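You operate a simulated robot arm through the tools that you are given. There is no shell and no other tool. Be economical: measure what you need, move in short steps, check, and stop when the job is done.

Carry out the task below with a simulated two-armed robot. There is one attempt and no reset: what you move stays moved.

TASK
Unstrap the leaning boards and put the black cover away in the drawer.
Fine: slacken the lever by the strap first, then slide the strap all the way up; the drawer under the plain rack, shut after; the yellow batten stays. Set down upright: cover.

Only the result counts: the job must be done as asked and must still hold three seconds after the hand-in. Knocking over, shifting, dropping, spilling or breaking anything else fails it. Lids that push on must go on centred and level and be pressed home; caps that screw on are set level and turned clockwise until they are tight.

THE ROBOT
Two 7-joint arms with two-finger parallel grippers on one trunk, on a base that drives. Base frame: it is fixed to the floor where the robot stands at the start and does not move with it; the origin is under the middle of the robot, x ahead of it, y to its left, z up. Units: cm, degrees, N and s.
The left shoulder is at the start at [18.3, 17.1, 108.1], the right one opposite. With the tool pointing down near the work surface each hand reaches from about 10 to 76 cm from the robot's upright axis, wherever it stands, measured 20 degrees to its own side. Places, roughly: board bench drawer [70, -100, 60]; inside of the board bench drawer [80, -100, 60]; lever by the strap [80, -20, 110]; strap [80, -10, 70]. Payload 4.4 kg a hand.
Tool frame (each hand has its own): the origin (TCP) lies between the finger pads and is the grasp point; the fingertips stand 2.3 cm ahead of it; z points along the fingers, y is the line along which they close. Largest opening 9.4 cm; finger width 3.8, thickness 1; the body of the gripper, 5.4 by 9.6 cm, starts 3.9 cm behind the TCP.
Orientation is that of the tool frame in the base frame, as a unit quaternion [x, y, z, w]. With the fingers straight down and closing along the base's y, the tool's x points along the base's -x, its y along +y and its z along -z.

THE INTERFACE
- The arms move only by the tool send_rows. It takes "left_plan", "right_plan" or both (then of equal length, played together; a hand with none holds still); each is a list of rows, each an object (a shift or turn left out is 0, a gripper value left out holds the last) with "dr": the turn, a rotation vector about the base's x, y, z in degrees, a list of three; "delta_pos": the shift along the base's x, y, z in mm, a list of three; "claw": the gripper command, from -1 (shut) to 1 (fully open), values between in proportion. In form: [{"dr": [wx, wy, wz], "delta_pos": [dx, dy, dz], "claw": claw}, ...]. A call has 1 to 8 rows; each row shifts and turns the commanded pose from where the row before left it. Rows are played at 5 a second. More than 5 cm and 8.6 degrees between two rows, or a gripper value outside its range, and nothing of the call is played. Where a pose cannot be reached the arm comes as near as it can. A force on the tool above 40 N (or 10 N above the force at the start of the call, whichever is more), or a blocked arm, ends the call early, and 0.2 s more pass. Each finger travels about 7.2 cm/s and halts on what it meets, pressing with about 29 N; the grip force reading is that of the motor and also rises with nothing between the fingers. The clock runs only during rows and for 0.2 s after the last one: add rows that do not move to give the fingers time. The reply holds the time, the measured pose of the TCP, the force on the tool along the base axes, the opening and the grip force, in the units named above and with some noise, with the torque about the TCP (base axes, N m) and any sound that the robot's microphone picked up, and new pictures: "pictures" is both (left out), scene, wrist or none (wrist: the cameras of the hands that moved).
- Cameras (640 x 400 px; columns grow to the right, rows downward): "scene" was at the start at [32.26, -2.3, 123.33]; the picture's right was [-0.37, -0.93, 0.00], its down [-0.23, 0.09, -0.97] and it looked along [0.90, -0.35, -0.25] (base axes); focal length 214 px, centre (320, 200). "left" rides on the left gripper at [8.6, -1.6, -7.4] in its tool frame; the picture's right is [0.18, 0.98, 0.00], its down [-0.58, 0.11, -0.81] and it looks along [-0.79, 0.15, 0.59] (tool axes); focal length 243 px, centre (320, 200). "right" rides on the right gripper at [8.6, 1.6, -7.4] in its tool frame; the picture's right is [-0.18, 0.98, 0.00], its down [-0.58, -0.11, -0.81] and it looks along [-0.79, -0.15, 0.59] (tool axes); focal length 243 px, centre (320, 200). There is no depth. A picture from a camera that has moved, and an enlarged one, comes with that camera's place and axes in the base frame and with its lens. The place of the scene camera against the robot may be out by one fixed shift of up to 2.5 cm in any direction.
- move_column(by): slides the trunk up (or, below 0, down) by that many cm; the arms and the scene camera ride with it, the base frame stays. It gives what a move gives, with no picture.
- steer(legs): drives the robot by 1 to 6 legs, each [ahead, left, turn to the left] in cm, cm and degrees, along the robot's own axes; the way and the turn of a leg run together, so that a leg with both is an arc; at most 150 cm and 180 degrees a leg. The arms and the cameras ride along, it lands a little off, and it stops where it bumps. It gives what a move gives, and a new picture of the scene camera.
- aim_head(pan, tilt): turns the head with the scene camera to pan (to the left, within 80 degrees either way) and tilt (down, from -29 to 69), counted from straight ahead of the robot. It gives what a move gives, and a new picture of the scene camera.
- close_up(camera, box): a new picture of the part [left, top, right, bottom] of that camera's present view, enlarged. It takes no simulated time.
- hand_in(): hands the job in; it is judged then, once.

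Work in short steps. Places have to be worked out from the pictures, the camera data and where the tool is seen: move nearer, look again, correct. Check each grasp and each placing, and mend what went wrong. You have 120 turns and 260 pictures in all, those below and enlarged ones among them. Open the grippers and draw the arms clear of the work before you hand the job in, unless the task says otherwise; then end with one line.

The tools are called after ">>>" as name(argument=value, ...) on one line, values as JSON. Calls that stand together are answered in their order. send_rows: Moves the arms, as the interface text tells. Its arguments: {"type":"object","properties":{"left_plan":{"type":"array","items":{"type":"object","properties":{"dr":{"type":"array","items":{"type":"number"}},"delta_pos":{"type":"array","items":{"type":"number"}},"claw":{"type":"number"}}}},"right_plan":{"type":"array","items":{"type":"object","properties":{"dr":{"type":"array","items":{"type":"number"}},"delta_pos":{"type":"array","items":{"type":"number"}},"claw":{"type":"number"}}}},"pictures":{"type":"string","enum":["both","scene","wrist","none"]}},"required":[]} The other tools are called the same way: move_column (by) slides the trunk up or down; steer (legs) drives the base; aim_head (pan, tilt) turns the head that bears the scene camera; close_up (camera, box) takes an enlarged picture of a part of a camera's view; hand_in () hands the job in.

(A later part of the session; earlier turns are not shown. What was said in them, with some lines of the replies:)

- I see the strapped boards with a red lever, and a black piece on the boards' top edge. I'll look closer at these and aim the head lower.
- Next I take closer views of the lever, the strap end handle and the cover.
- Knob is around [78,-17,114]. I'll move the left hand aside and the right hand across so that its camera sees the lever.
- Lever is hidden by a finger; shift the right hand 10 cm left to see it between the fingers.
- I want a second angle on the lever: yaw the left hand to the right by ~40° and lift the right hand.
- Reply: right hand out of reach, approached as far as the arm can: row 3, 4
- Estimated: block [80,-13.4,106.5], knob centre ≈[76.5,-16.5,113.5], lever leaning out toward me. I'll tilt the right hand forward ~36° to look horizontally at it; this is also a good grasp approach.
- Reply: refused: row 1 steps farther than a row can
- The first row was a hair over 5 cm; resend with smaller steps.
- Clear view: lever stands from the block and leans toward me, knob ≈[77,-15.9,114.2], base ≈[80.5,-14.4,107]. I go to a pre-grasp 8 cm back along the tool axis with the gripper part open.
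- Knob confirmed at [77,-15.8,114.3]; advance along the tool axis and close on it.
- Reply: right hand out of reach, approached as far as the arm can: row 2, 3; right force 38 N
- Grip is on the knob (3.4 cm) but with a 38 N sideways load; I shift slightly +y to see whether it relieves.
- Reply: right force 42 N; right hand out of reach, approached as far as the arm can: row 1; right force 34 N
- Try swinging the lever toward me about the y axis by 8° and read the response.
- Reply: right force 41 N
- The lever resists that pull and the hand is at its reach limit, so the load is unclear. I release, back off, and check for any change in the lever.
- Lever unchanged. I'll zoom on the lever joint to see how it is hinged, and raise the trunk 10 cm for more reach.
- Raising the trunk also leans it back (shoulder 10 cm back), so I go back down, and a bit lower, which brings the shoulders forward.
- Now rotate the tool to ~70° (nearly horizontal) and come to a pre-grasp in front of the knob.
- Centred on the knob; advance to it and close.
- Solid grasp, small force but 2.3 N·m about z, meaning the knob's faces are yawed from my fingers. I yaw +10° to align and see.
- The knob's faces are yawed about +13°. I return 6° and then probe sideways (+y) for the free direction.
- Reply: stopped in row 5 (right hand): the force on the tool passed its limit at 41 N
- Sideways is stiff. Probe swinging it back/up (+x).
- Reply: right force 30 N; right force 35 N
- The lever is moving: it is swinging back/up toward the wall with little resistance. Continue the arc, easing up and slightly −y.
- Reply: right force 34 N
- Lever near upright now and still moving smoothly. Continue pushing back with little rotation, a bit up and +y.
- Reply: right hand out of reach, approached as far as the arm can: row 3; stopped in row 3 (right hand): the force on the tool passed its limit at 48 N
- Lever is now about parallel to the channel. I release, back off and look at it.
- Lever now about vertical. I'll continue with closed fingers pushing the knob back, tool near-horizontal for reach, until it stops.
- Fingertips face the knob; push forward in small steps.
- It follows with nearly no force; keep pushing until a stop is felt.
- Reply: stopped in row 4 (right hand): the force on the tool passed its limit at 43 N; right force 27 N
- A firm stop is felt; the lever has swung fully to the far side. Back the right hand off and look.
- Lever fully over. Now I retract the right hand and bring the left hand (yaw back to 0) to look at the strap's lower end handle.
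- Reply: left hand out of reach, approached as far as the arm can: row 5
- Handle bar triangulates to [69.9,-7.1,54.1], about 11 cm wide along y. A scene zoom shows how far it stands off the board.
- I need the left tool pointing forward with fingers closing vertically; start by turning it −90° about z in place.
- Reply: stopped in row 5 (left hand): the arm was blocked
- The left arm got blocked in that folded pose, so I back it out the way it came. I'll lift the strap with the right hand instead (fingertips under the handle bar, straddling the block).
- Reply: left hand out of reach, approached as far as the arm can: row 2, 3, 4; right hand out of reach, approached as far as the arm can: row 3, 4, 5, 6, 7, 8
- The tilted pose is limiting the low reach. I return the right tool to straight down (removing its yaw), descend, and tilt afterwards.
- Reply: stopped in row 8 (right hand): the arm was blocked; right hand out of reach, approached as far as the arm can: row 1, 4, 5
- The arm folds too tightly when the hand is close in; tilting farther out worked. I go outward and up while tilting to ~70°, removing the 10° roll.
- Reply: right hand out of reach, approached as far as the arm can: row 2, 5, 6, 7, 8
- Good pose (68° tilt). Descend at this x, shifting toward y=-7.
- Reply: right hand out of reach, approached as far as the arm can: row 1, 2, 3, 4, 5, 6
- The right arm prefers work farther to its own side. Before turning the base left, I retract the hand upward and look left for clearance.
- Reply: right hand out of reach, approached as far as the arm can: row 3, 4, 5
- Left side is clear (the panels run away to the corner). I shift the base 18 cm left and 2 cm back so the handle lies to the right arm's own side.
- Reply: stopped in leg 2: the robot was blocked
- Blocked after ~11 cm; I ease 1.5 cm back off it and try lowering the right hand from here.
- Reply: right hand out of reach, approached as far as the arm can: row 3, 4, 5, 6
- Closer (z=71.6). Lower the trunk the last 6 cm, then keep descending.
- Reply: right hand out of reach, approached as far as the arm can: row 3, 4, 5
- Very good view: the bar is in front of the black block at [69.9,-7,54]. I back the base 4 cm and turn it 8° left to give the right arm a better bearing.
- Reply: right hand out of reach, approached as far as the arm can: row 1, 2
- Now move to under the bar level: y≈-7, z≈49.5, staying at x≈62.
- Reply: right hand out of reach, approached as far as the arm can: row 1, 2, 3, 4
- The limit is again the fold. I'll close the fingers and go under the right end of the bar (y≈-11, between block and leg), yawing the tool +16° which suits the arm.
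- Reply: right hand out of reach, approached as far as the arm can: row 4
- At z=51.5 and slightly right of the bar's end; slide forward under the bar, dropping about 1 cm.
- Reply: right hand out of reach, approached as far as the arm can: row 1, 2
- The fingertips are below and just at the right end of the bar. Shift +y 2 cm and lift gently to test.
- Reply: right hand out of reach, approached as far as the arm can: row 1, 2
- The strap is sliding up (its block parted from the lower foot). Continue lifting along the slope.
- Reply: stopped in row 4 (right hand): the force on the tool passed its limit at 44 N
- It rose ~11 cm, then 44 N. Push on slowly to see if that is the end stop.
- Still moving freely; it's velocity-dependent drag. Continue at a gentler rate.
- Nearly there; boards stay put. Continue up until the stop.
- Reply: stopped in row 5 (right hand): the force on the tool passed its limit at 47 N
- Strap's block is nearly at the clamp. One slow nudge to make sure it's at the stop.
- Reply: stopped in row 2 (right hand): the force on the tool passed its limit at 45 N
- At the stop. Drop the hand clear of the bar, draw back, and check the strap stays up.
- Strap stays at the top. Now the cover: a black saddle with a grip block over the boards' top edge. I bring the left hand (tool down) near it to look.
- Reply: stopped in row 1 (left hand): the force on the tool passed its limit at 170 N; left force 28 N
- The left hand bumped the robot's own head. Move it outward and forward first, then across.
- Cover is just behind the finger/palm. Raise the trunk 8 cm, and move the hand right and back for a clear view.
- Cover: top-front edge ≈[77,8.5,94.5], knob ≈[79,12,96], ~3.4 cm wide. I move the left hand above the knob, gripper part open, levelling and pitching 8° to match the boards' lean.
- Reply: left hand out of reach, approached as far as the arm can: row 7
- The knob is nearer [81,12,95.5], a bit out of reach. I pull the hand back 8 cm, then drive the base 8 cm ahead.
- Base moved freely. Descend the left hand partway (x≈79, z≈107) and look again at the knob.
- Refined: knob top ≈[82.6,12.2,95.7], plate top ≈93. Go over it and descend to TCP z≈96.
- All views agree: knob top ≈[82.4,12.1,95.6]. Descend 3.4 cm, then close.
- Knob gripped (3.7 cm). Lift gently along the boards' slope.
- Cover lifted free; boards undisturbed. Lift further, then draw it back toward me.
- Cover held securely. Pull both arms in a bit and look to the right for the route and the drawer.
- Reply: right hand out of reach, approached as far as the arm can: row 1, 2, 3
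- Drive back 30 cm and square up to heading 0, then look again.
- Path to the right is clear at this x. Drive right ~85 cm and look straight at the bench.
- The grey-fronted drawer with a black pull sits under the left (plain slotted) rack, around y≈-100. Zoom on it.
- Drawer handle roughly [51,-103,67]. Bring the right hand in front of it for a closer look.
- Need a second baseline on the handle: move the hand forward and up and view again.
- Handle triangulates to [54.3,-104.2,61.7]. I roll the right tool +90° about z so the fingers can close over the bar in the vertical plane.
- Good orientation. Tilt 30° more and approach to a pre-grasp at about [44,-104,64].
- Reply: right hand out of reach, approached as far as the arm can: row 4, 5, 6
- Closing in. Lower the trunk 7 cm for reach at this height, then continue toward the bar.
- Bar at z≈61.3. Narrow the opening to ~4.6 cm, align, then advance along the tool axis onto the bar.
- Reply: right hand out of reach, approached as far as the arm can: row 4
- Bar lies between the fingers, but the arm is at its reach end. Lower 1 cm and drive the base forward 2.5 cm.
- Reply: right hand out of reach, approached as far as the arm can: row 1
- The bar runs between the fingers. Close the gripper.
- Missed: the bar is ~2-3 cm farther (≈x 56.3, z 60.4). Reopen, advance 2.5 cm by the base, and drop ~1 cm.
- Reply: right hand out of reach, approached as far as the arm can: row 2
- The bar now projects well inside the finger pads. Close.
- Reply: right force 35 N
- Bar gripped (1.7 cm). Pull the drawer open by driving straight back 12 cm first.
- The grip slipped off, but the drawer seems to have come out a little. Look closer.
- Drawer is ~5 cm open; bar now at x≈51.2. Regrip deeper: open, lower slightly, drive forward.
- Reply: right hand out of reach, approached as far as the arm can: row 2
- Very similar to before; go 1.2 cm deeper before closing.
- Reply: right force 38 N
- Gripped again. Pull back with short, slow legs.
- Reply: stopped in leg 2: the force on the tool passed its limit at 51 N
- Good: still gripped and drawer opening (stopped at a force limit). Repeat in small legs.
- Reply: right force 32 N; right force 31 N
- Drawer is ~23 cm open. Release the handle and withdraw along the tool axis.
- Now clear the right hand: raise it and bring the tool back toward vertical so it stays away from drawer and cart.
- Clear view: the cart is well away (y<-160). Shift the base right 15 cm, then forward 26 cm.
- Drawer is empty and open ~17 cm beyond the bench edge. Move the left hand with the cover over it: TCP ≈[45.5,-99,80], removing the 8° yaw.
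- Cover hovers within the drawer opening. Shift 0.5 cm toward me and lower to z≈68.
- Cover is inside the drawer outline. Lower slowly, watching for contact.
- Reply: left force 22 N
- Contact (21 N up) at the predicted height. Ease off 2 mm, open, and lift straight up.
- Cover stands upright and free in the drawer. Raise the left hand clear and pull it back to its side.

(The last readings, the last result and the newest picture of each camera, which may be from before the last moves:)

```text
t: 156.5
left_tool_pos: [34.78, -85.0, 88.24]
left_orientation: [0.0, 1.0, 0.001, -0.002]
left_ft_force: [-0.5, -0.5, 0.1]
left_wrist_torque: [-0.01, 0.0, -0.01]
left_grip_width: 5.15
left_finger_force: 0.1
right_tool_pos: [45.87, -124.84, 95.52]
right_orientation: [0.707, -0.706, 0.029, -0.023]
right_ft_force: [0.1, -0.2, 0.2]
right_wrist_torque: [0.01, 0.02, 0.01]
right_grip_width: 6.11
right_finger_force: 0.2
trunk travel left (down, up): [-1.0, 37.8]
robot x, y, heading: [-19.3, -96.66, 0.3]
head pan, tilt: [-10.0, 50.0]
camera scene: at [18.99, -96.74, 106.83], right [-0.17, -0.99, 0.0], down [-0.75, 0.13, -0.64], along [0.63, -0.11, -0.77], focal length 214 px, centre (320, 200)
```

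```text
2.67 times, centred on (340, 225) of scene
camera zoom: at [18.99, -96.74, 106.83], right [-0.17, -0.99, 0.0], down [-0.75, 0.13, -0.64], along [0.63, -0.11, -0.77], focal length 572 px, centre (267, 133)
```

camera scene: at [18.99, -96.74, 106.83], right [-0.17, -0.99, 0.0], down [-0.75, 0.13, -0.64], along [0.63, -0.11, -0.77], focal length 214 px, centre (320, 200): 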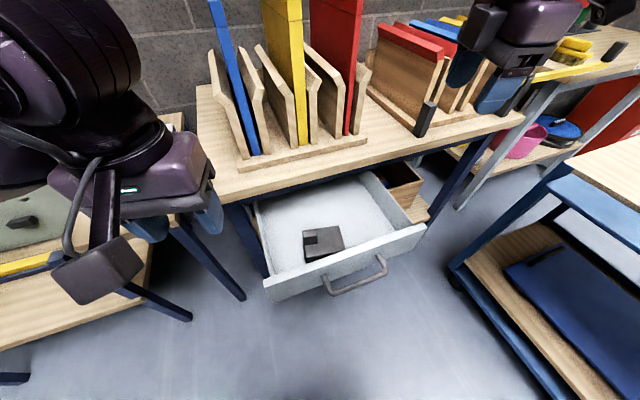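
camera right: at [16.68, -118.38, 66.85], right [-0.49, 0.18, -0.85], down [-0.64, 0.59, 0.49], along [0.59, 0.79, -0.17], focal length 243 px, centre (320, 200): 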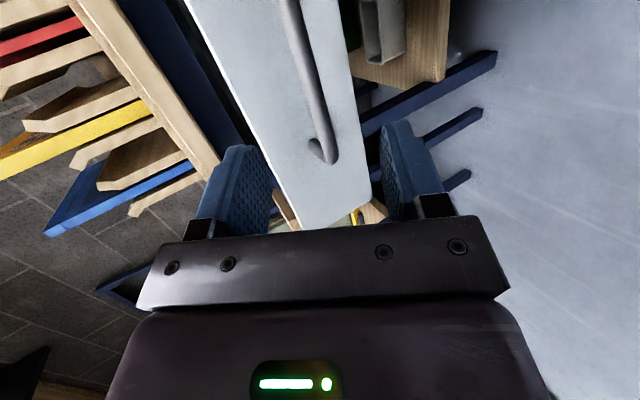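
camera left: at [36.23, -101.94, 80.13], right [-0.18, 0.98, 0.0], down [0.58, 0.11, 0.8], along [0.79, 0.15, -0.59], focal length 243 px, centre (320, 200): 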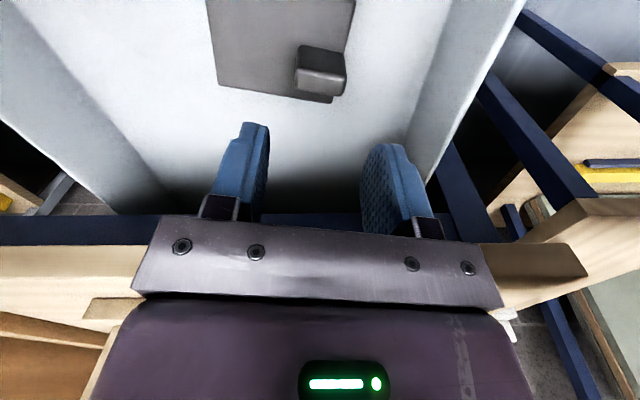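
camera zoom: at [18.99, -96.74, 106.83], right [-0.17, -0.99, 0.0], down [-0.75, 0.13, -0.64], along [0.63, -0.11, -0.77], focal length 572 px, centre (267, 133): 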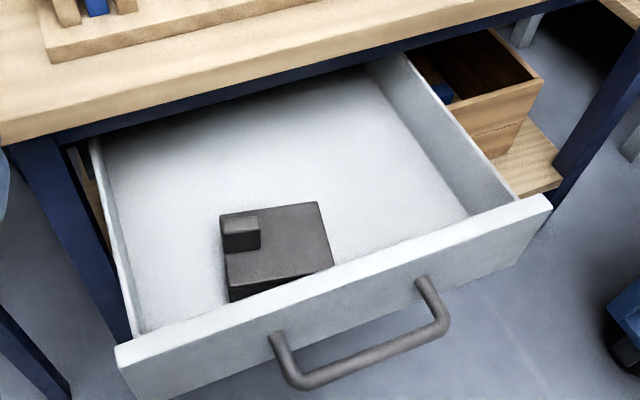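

Cover is upright in the drawer. Drive back and left to the earlier stance for the right hand to push the drawer shut.

>>> steer(legs=[[-28, 0, 0], [0, 15, 0]])

>>> send_rows(right_plan=[{"dr": [0, -7, 0], "delta_pos": [0, 0, -20]}, {"dr": [0, -7, 0], "delta_pos": [0, 0, -40]}, {"dr": [0, -7, 0], "delta_pos": [0, 0, -45]}, {"dr": [0, -7, 0], "delta_pos": [0, 0, -45]}, {"dr": [0, -7, 0], "delta_pos": [0, 0, -45]}, {"dr": [0, -7, 0], "delta_pos": [0, 0, -45]}, {"dr": [0, -7, 0], "delta_pos": [10, 0, -40]}, {"dr": [0, -7, 0], "delta_pos": [10, 0, -35]}], pictures="both")

```text
t: 160.1
left_tool_pos: [6.62, -69.87, 88.28]
left_orientation: [0.0, 1.0, -0.001, -0.001]
left_ft_force: [-0.3, 0.4, 0.6]
left_wrist_torque: [-0.02, 0.01, -0.02]
left_grip_width: 5.17
left_finger_force: 0.0
right_tool_pos: [17.63, -109.83, 95.53]
right_orientation: [0.708, -0.705, 0.027, -0.023]
right_ft_force: [-0.7, 0.4, -0.6]
right_wrist_torque: [0.01, -0.01, -0.03]
right_grip_width: 6.12
right_finger_force: 0.1
trunk travel left (down, up): [-1.0, 37.8]
robot x, y, heading: [-47.64, -81.81, 0.2]
head pan, tilt: [-10.0, 50.0]
camera scene: at [-9.17, -81.76, 106.83], right [-0.17, -0.99, 0.0], down [-0.75, 0.13, -0.64], along [0.63, -0.11, -0.77], focal length 214 px, centre (320, 200)
```

scene: 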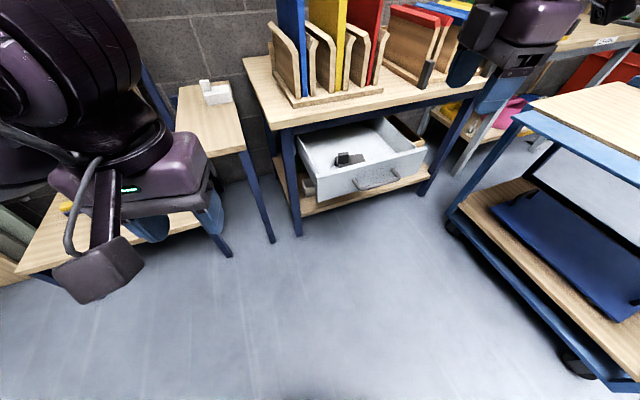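

```text
t: 161.9
left_tool_pos: [6.6, -70.09, 88.14]
left_orientation: [0.0, 1.0, 0.001, -0.001]
left_ft_force: [-0.2, 1.4, -0.3]
left_wrist_torque: [-0.01, -0.01, -0.01]
left_grip_width: 5.17
left_finger_force: 0.1
right_tool_pos: [19.8, -109.91, 63.9]
right_orientation: [-0.611, 0.612, -0.356, 0.353]
right_ft_force: [-0.1, -1.3, -0.3]
right_wrist_torque: [-0.02, -0.03, -0.01]
right_grip_width: 6.13
right_finger_force: 0.1
trunk travel left (down, up): [-1.0, 37.8]
robot x, y, heading: [-47.46, -81.86, 0.1]
head pan, tilt: [-10.0, 50.0]
camera scene: at [-9.11, -81.79, 106.8], right [-0.17, -0.99, 0.0], down [-0.76, 0.13, -0.64], along [0.63, -0.11, -0.77], focal length 214 px, centre (320, 200)
camera right: at [12.43, -118.54, 66.24], right [-0.49, 0.18, -0.85], down [-0.64, 0.59, 0.49], along [0.59, 0.79, -0.17], focal length 243 px, centre (320, 200)
```

scene: 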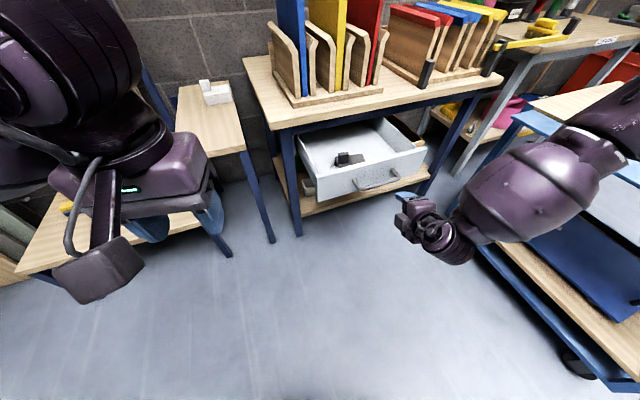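
right: 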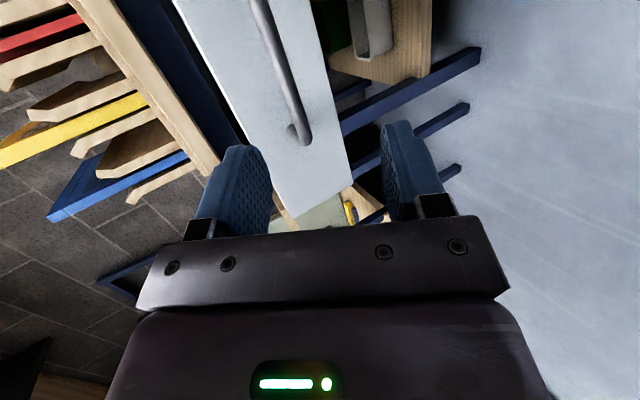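

Align to the bar (y≈-106, z≈61) with a slightly flatter tool, then drive forward to push the front shut.

>>> send_rows(right_plan=[{"dr": [0, -4, 0], "delta_pos": [10, 15, -10]}, {"dr": [0, -4, 0], "delta_pos": [10, 15, -15]}, {"delta_pos": [10, 5, -5]}, {}], pictures="wrist")

```text
t: 162.9
left_tool_pos: [6.4, -70.09, 88.11]
left_orientation: [0.0, 1.0, 0.0, -0.002]
left_ft_force: [0.3, -0.2, 1.1]
left_wrist_torque: [-0.01, -0.01, -0.03]
left_grip_width: 5.19
left_finger_force: 0.1
right_tool_pos: [22.81, -106.4, 61.19]
right_orientation: [0.586, -0.585, 0.399, -0.394]
right_ft_force: [-0.5, 0.3, 0.1]
right_wrist_torque: [0.01, -0.01, 0.0]
right_grip_width: 6.12
right_finger_force: 0.1
trunk travel left (down, up): [-1.0, 37.8]
robot x, y, heading: [-47.47, -81.96, 0.2]
head pan, tilt: [-10.0, 50.0]
camera right: at [15.21, -115.18, 62.55], right [-0.37, 0.18, -0.91], down [-0.71, 0.59, 0.4], along [0.61, 0.79, -0.09], focal length 243 px, centre (320, 200)
```

right: 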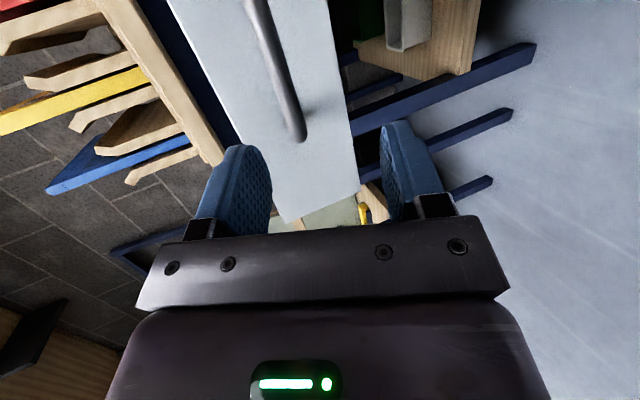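

Aligned. Drive forward 8 cm and check the bar sits between the fingers.

>>> steer(legs=[[8, 0, 0]])

>>> close_up(camera="right", box=[160, 20, 480, 230])

```text
t: 163.9
left_tool_pos: [14.78, -69.93, 88.06]
left_orientation: [0.0, 1.0, 0.001, -0.003]
left_ft_force: [0.2, 0.5, -1.3]
left_wrist_torque: [0.03, -0.01, 0.02]
left_grip_width: 5.17
left_finger_force: 0.0
right_tool_pos: [30.94, -106.5, 61.24]
right_orientation: [0.586, -0.586, 0.397, -0.393]
right_ft_force: [0.4, -0.4, -0.2]
right_wrist_torque: [0.02, -0.01, 0.02]
right_grip_width: 6.11
right_finger_force: 0.1
trunk travel left (down, up): [-1.0, 37.8]
robot x, y, heading: [-39.61, -81.93, 0.3]
head pan, tilt: [-10.0, 50.0]
camera scene: at [-1.12, -81.74, 106.8], right [-0.17, -0.99, 0.0], down [-0.76, 0.13, -0.64], along [0.63, -0.11, -0.77], focal length 214 px, centre (320, 200)
```

scene: 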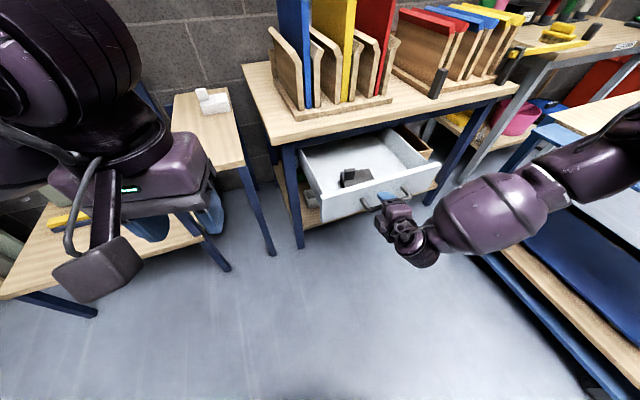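

```text
1.90 times, centred on (320, 125) of right
camera zoom: at [23.2, -115.14, 62.5], right [-0.37, 0.18, -0.91], down [-0.7, 0.59, 0.4], along [0.61, 0.79, -0.09], focal length 462 px, centre (320, 343)
```

zoom: 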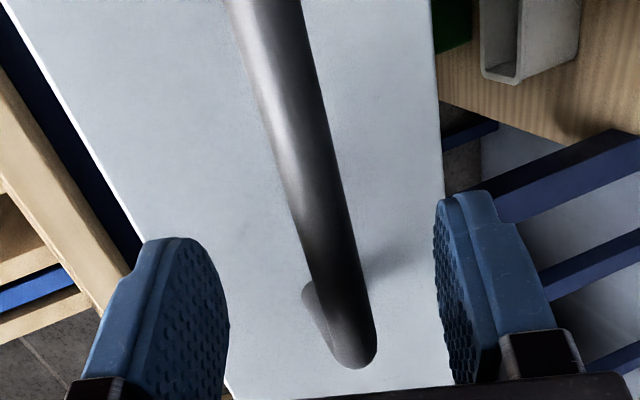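

Bar is between the fingers. Push forward in gentle legs.

>>> steer(legs=[[3, 0, 0], [3, 0, 0], [3, 0, 0], [3, 0, 0], [3, 0, 0], [3, 0, 0]])

```text
t: 166.9
left_tool_pos: [32.56, -69.95, 88.07]
left_orientation: [-0.001, 1.0, 0.001, -0.001]
left_ft_force: [0.5, 0.1, -0.6]
left_wrist_torque: [-0.01, 0.0, 0.0]
left_grip_width: 5.18
left_finger_force: 0.0
right_tool_pos: [48.77, -106.35, 61.17]
right_orientation: [0.586, -0.586, 0.398, -0.394]
right_ft_force: [0.3, -0.1, -0.3]
right_wrist_torque: [0.05, -0.03, 0.01]
right_grip_width: 6.11
right_finger_force: 0.0
trunk travel left (down, up): [-1.0, 37.8]
robot x, y, heading: [-21.51, -81.56, 0.1]
head pan, tilt: [-10.0, 50.0]
camera scene: at [16.88, -81.63, 106.79], right [-0.17, -0.99, 0.0], down [-0.76, 0.13, -0.64], along [0.63, -0.11, -0.77], focal length 214 px, centre (320, 200)
```

scene: 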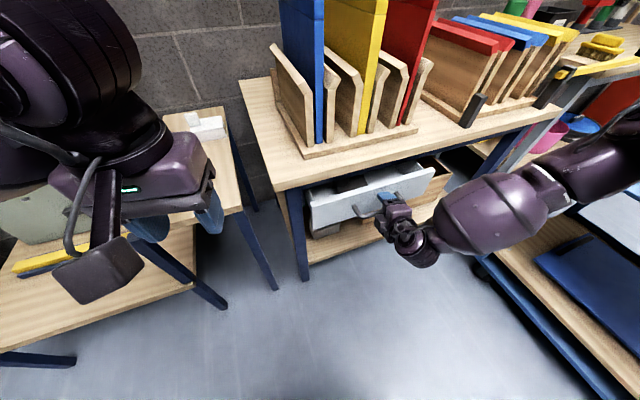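

Drawer is following, ~6 cm left. Keep pushing with small legs until it stops.

>>> steer(legs=[[2.5, 0, 0], [2, 0, 0], [1, 0, 0], [1, 0, 0], [1, 0, 0], [1, 0, 0]])

>>> close_up(camera="scene", box=[260, 130, 480, 290])

```text
t: 169.5
left_tool_pos: [41.04, -69.84, 88.03]
left_orientation: [0.0, 1.0, 0.001, -0.002]
left_ft_force: [0.4, -0.4, 0.1]
left_wrist_torque: [-0.01, 0.01, -0.01]
left_grip_width: 5.18
left_finger_force: 0.1
right_tool_pos: [57.33, -106.32, 61.22]
right_orientation: [-0.586, 0.586, -0.398, 0.393]
right_ft_force: [-0.5, 0.5, 0.3]
right_wrist_torque: [0.01, 0.0, -0.01]
right_grip_width: 6.09
right_finger_force: 0.0
trunk travel left (down, up): [-1.0, 37.8]
robot x, y, heading: [-13.1, -81.58, 0.3]
head pan, tilt: [-10.0, 50.0]
camera scene: at [25.33, -81.62, 106.81], right [-0.17, -0.99, 0.0], down [-0.76, 0.13, -0.64], along [0.63, -0.11, -0.77], focal length 214 px, centre (320, 200)
```

scene: 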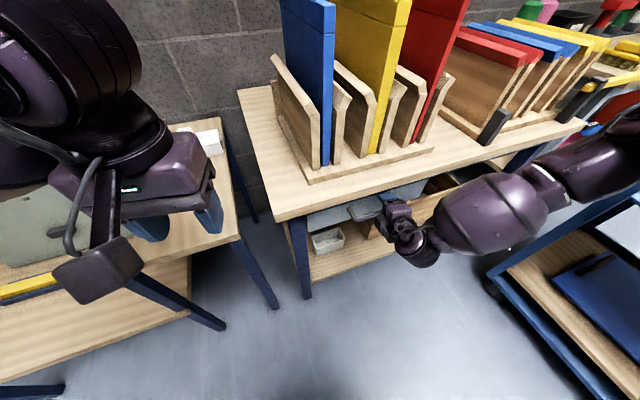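

```text
2.50 times, centred on (370, 210) of scene
camera zoom: at [25.33, -81.62, 106.81], right [-0.17, -0.99, 0.0], down [-0.76, 0.13, -0.64], along [0.63, -0.11, -0.77], focal length 536 px, centre (195, 175)
```

zoom: 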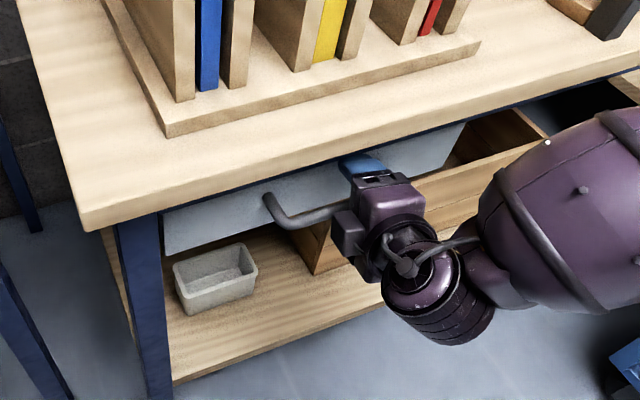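

No resistance yet; push a few more small steps until the stop is felt.

>>> steer(legs=[[0.7, 0, 0], [0.7, 0, 0], [0.7, 0, 0], [0.7, 0, 0]])

>>> close_up(camera="right", box=[160, 20, 480, 230])

```text
t: 170.5
left_tool_pos: [41.82, -69.97, 88.17]
left_orientation: [0.001, 1.0, -0.001, -0.001]
left_ft_force: [0.0, 0.5, 0.3]
left_wrist_torque: [-0.01, -0.01, 0.01]
left_grip_width: 5.17
left_finger_force: 0.0
right_tool_pos: [57.51, -106.43, 61.26]
right_orientation: [0.587, -0.586, 0.396, -0.393]
right_ft_force: [-10.4, -0.1, 9.2]
right_wrist_torque: [0.17, -0.63, 0.19]
right_grip_width: 6.31
right_finger_force: 2.3
trunk travel left (down, up): [-1.0, 37.8]
robot x, y, heading: [-12.25, -81.4, 0.1]
head pan, tilt: [-10.0, 50.0]
stopped in leg 2: the force on the tool passed its limit at 46 N (the readings are from after the stop); the commanded pose is now the measured one
camera scene: at [25.93, -81.69, 106.88], right [-0.17, -0.99, 0.0], down [-0.75, 0.13, -0.64], along [0.63, -0.11, -0.77], focal length 214 px, centre (320, 200)
```

scene: 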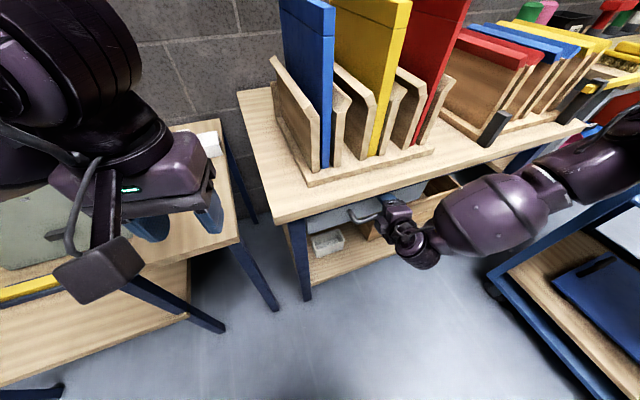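

```text
1.90 times, centred on (320, 125) of right
camera zoom: at [49.94, -115.08, 62.56], right [-0.37, 0.18, -0.91], down [-0.7, 0.58, 0.4], along [0.6, 0.79, -0.09], focal length 462 px, centre (320, 343)
```

zoom: 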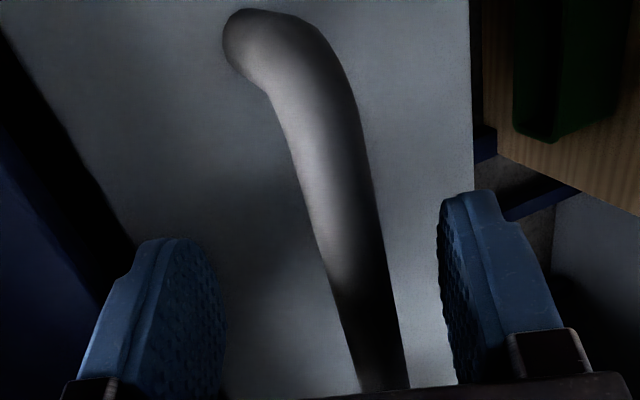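

Firm stop: the drawer is shut. Back straight off 10 cm and inspect.

>>> steer(legs=[[-10, 0, 0]])

>>> close_up(camera="scene", box=[260, 130, 480, 290])

```text
t: 171.7
left_tool_pos: [31.96, -69.94, 88.26]
left_orientation: [0.002, 1.0, 0.0, -0.001]
left_ft_force: [0.0, -0.2, 0.3]
left_wrist_torque: [-0.02, -0.01, 0.02]
left_grip_width: 5.16
left_finger_force: 0.1
right_tool_pos: [47.72, -106.42, 61.13]
right_orientation: [0.587, -0.586, 0.396, -0.394]
right_ft_force: [-1.0, 0.5, -0.7]
right_wrist_torque: [-0.04, 0.04, 0.02]
right_grip_width: 6.12
right_finger_force: 0.2
trunk travel left (down, up): [-1.0, 37.8]
robot x, y, heading: [-22.04, -81.62, -0.0]
head pan, tilt: [-10.0, 50.0]
camera scene: at [16.07, -81.71, 106.86], right [-0.17, -0.99, 0.0], down [-0.75, 0.13, -0.64], along [0.63, -0.11, -0.77], focal length 214 px, centre (320, 200)
```

scene: 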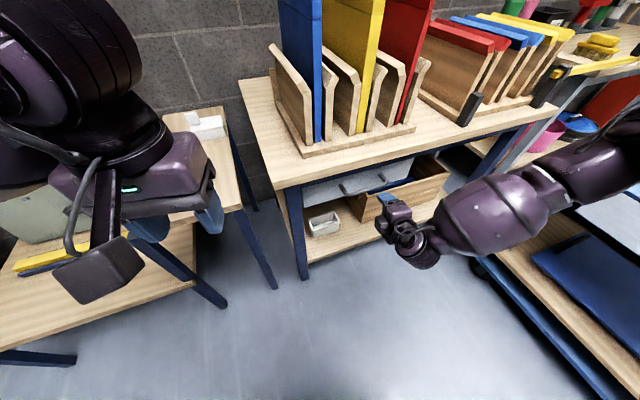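

```text
2.50 times, centred on (370, 210) of scene
camera zoom: at [16.07, -81.71, 106.86], right [-0.17, -0.99, 0.0], down [-0.75, 0.13, -0.64], along [0.63, -0.11, -0.77], focal length 536 px, centre (195, 175)
```

zoom: 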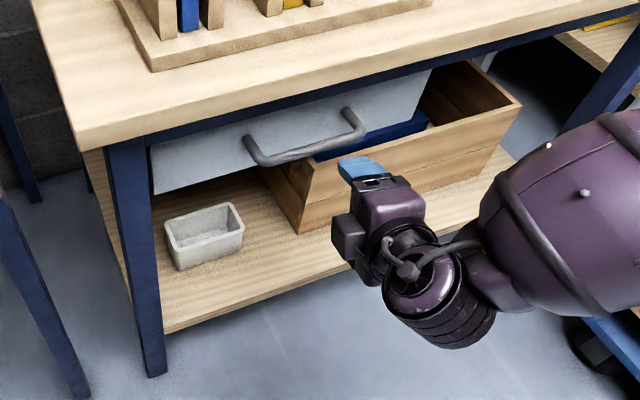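

The drawer is shut as at the start. Back off 20 cm and take a last look at the strap and boards.

>>> steer(legs=[[-20, 0, 0]])

>>> aim_head(pan=30, tilt=12)

```text
t: 173.3
left_tool_pos: [11.74, -70.05, 88.23]
left_orientation: [0.001, 1.0, 0.0, -0.002]
left_ft_force: [0.9, -0.6, 0.1]
left_wrist_torque: [0.01, 0.01, -0.04]
left_grip_width: 5.18
left_finger_force: 0.1
right_tool_pos: [27.53, -106.53, 61.27]
right_orientation: [0.588, -0.587, 0.395, -0.393]
right_ft_force: [-0.7, 0.0, 0.3]
right_wrist_torque: [-0.03, 0.0, -0.02]
right_grip_width: 6.11
right_finger_force: 0.2
trunk travel left (down, up): [-1.0, 37.8]
robot x, y, heading: [-42.21, -81.32, 0.1]
head pan, tilt: [-10.0, 50.0]
camera scene: at [-4.11, -81.77, 106.85], right [-0.17, -0.99, 0.0], down [-0.75, 0.13, -0.64], along [0.63, -0.11, -0.77], focal length 214 px, centre (320, 200)
```

scene: 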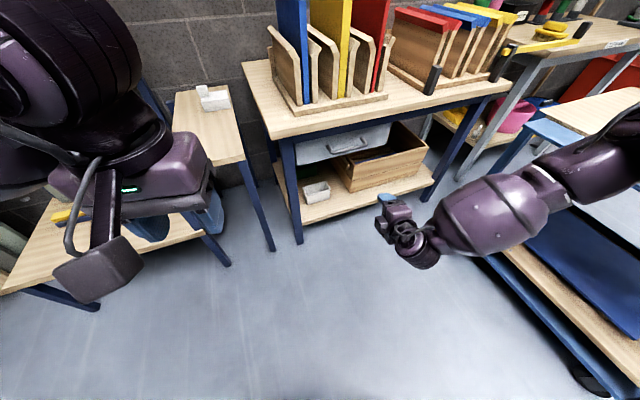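

```text
t: 174.4
left_tool_pos: [11.72, -69.93, 88.27]
left_orientation: [0.001, 1.0, 0.0, -0.002]
left_ft_force: [0.8, -0.7, -0.5]
left_wrist_torque: [-0.04, -0.02, 0.01]
left_grip_width: 5.15
left_finger_force: 0.0
right_tool_pos: [27.48, -106.46, 61.1]
right_orientation: [0.587, -0.587, 0.396, -0.393]
right_ft_force: [0.4, 0.1, -0.8]
right_wrist_torque: [-0.06, -0.04, -0.01]
right_grip_width: 6.13
right_finger_force: 0.1
trunk travel left (down, up): [-1.0, 37.8]
robot x, y, heading: [-42.39, -81.57, 0.3]
head pan, tilt: [30.0, 12.0]
camera scene: at [-3.58, -75.78, 112.68], right [0.5, -0.87, 0.0], down [-0.18, -0.1, -0.98], along [0.85, 0.49, -0.21], focal length 214 px, centre (320, 200)
```

scene: 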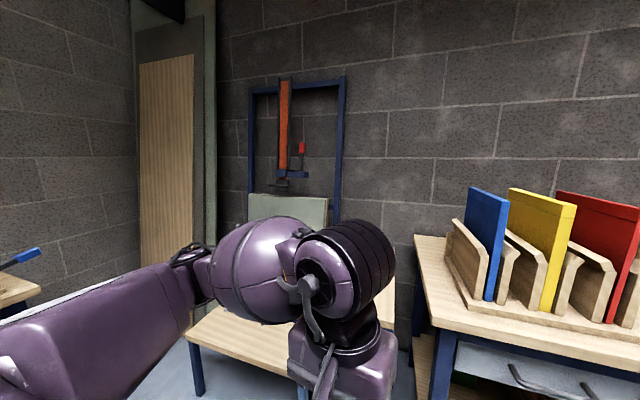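

Strap is fully up, the boards stand and the drawer is shut. Open both grippers fully, then hand in.

>>> send_rows(left_plan=[{"claw": 1}, {}, {}], right_plan=[{"claw": 1}, {}, {}], pictures="none")

>>> hand_in()

```text
t: 175.2
left_tool_pos: [11.68, -70.16, 88.18]
left_orientation: [0.001, 1.0, 0.0, -0.002]
left_ft_force: [0.1, 0.2, 0.3]
left_wrist_torque: [-0.01, 0.0, 0.02]
left_grip_width: 9.39
left_finger_force: 0.0
right_tool_pos: [27.54, -106.55, 61.05]
right_orientation: [-0.587, 0.587, -0.395, 0.394]
right_ft_force: [0.4, 0.1, -0.9]
right_wrist_torque: [0.01, -0.01, 0.0]
right_grip_width: 9.39
right_finger_force: 0.0
trunk travel left (down, up): [-1.0, 37.8]
robot x, y, heading: [-42.26, -81.72, 0.4]
head pan, tilt: [30.0, 12.0]
```

```text
The job is handed in.
```

I slackened the lever first, slid the strap up to its stop, and put the black cover upright in the drawer under the plain rack. The drawer is shut and the yellow batten stayed in place; the job is handed in, with no result returned.
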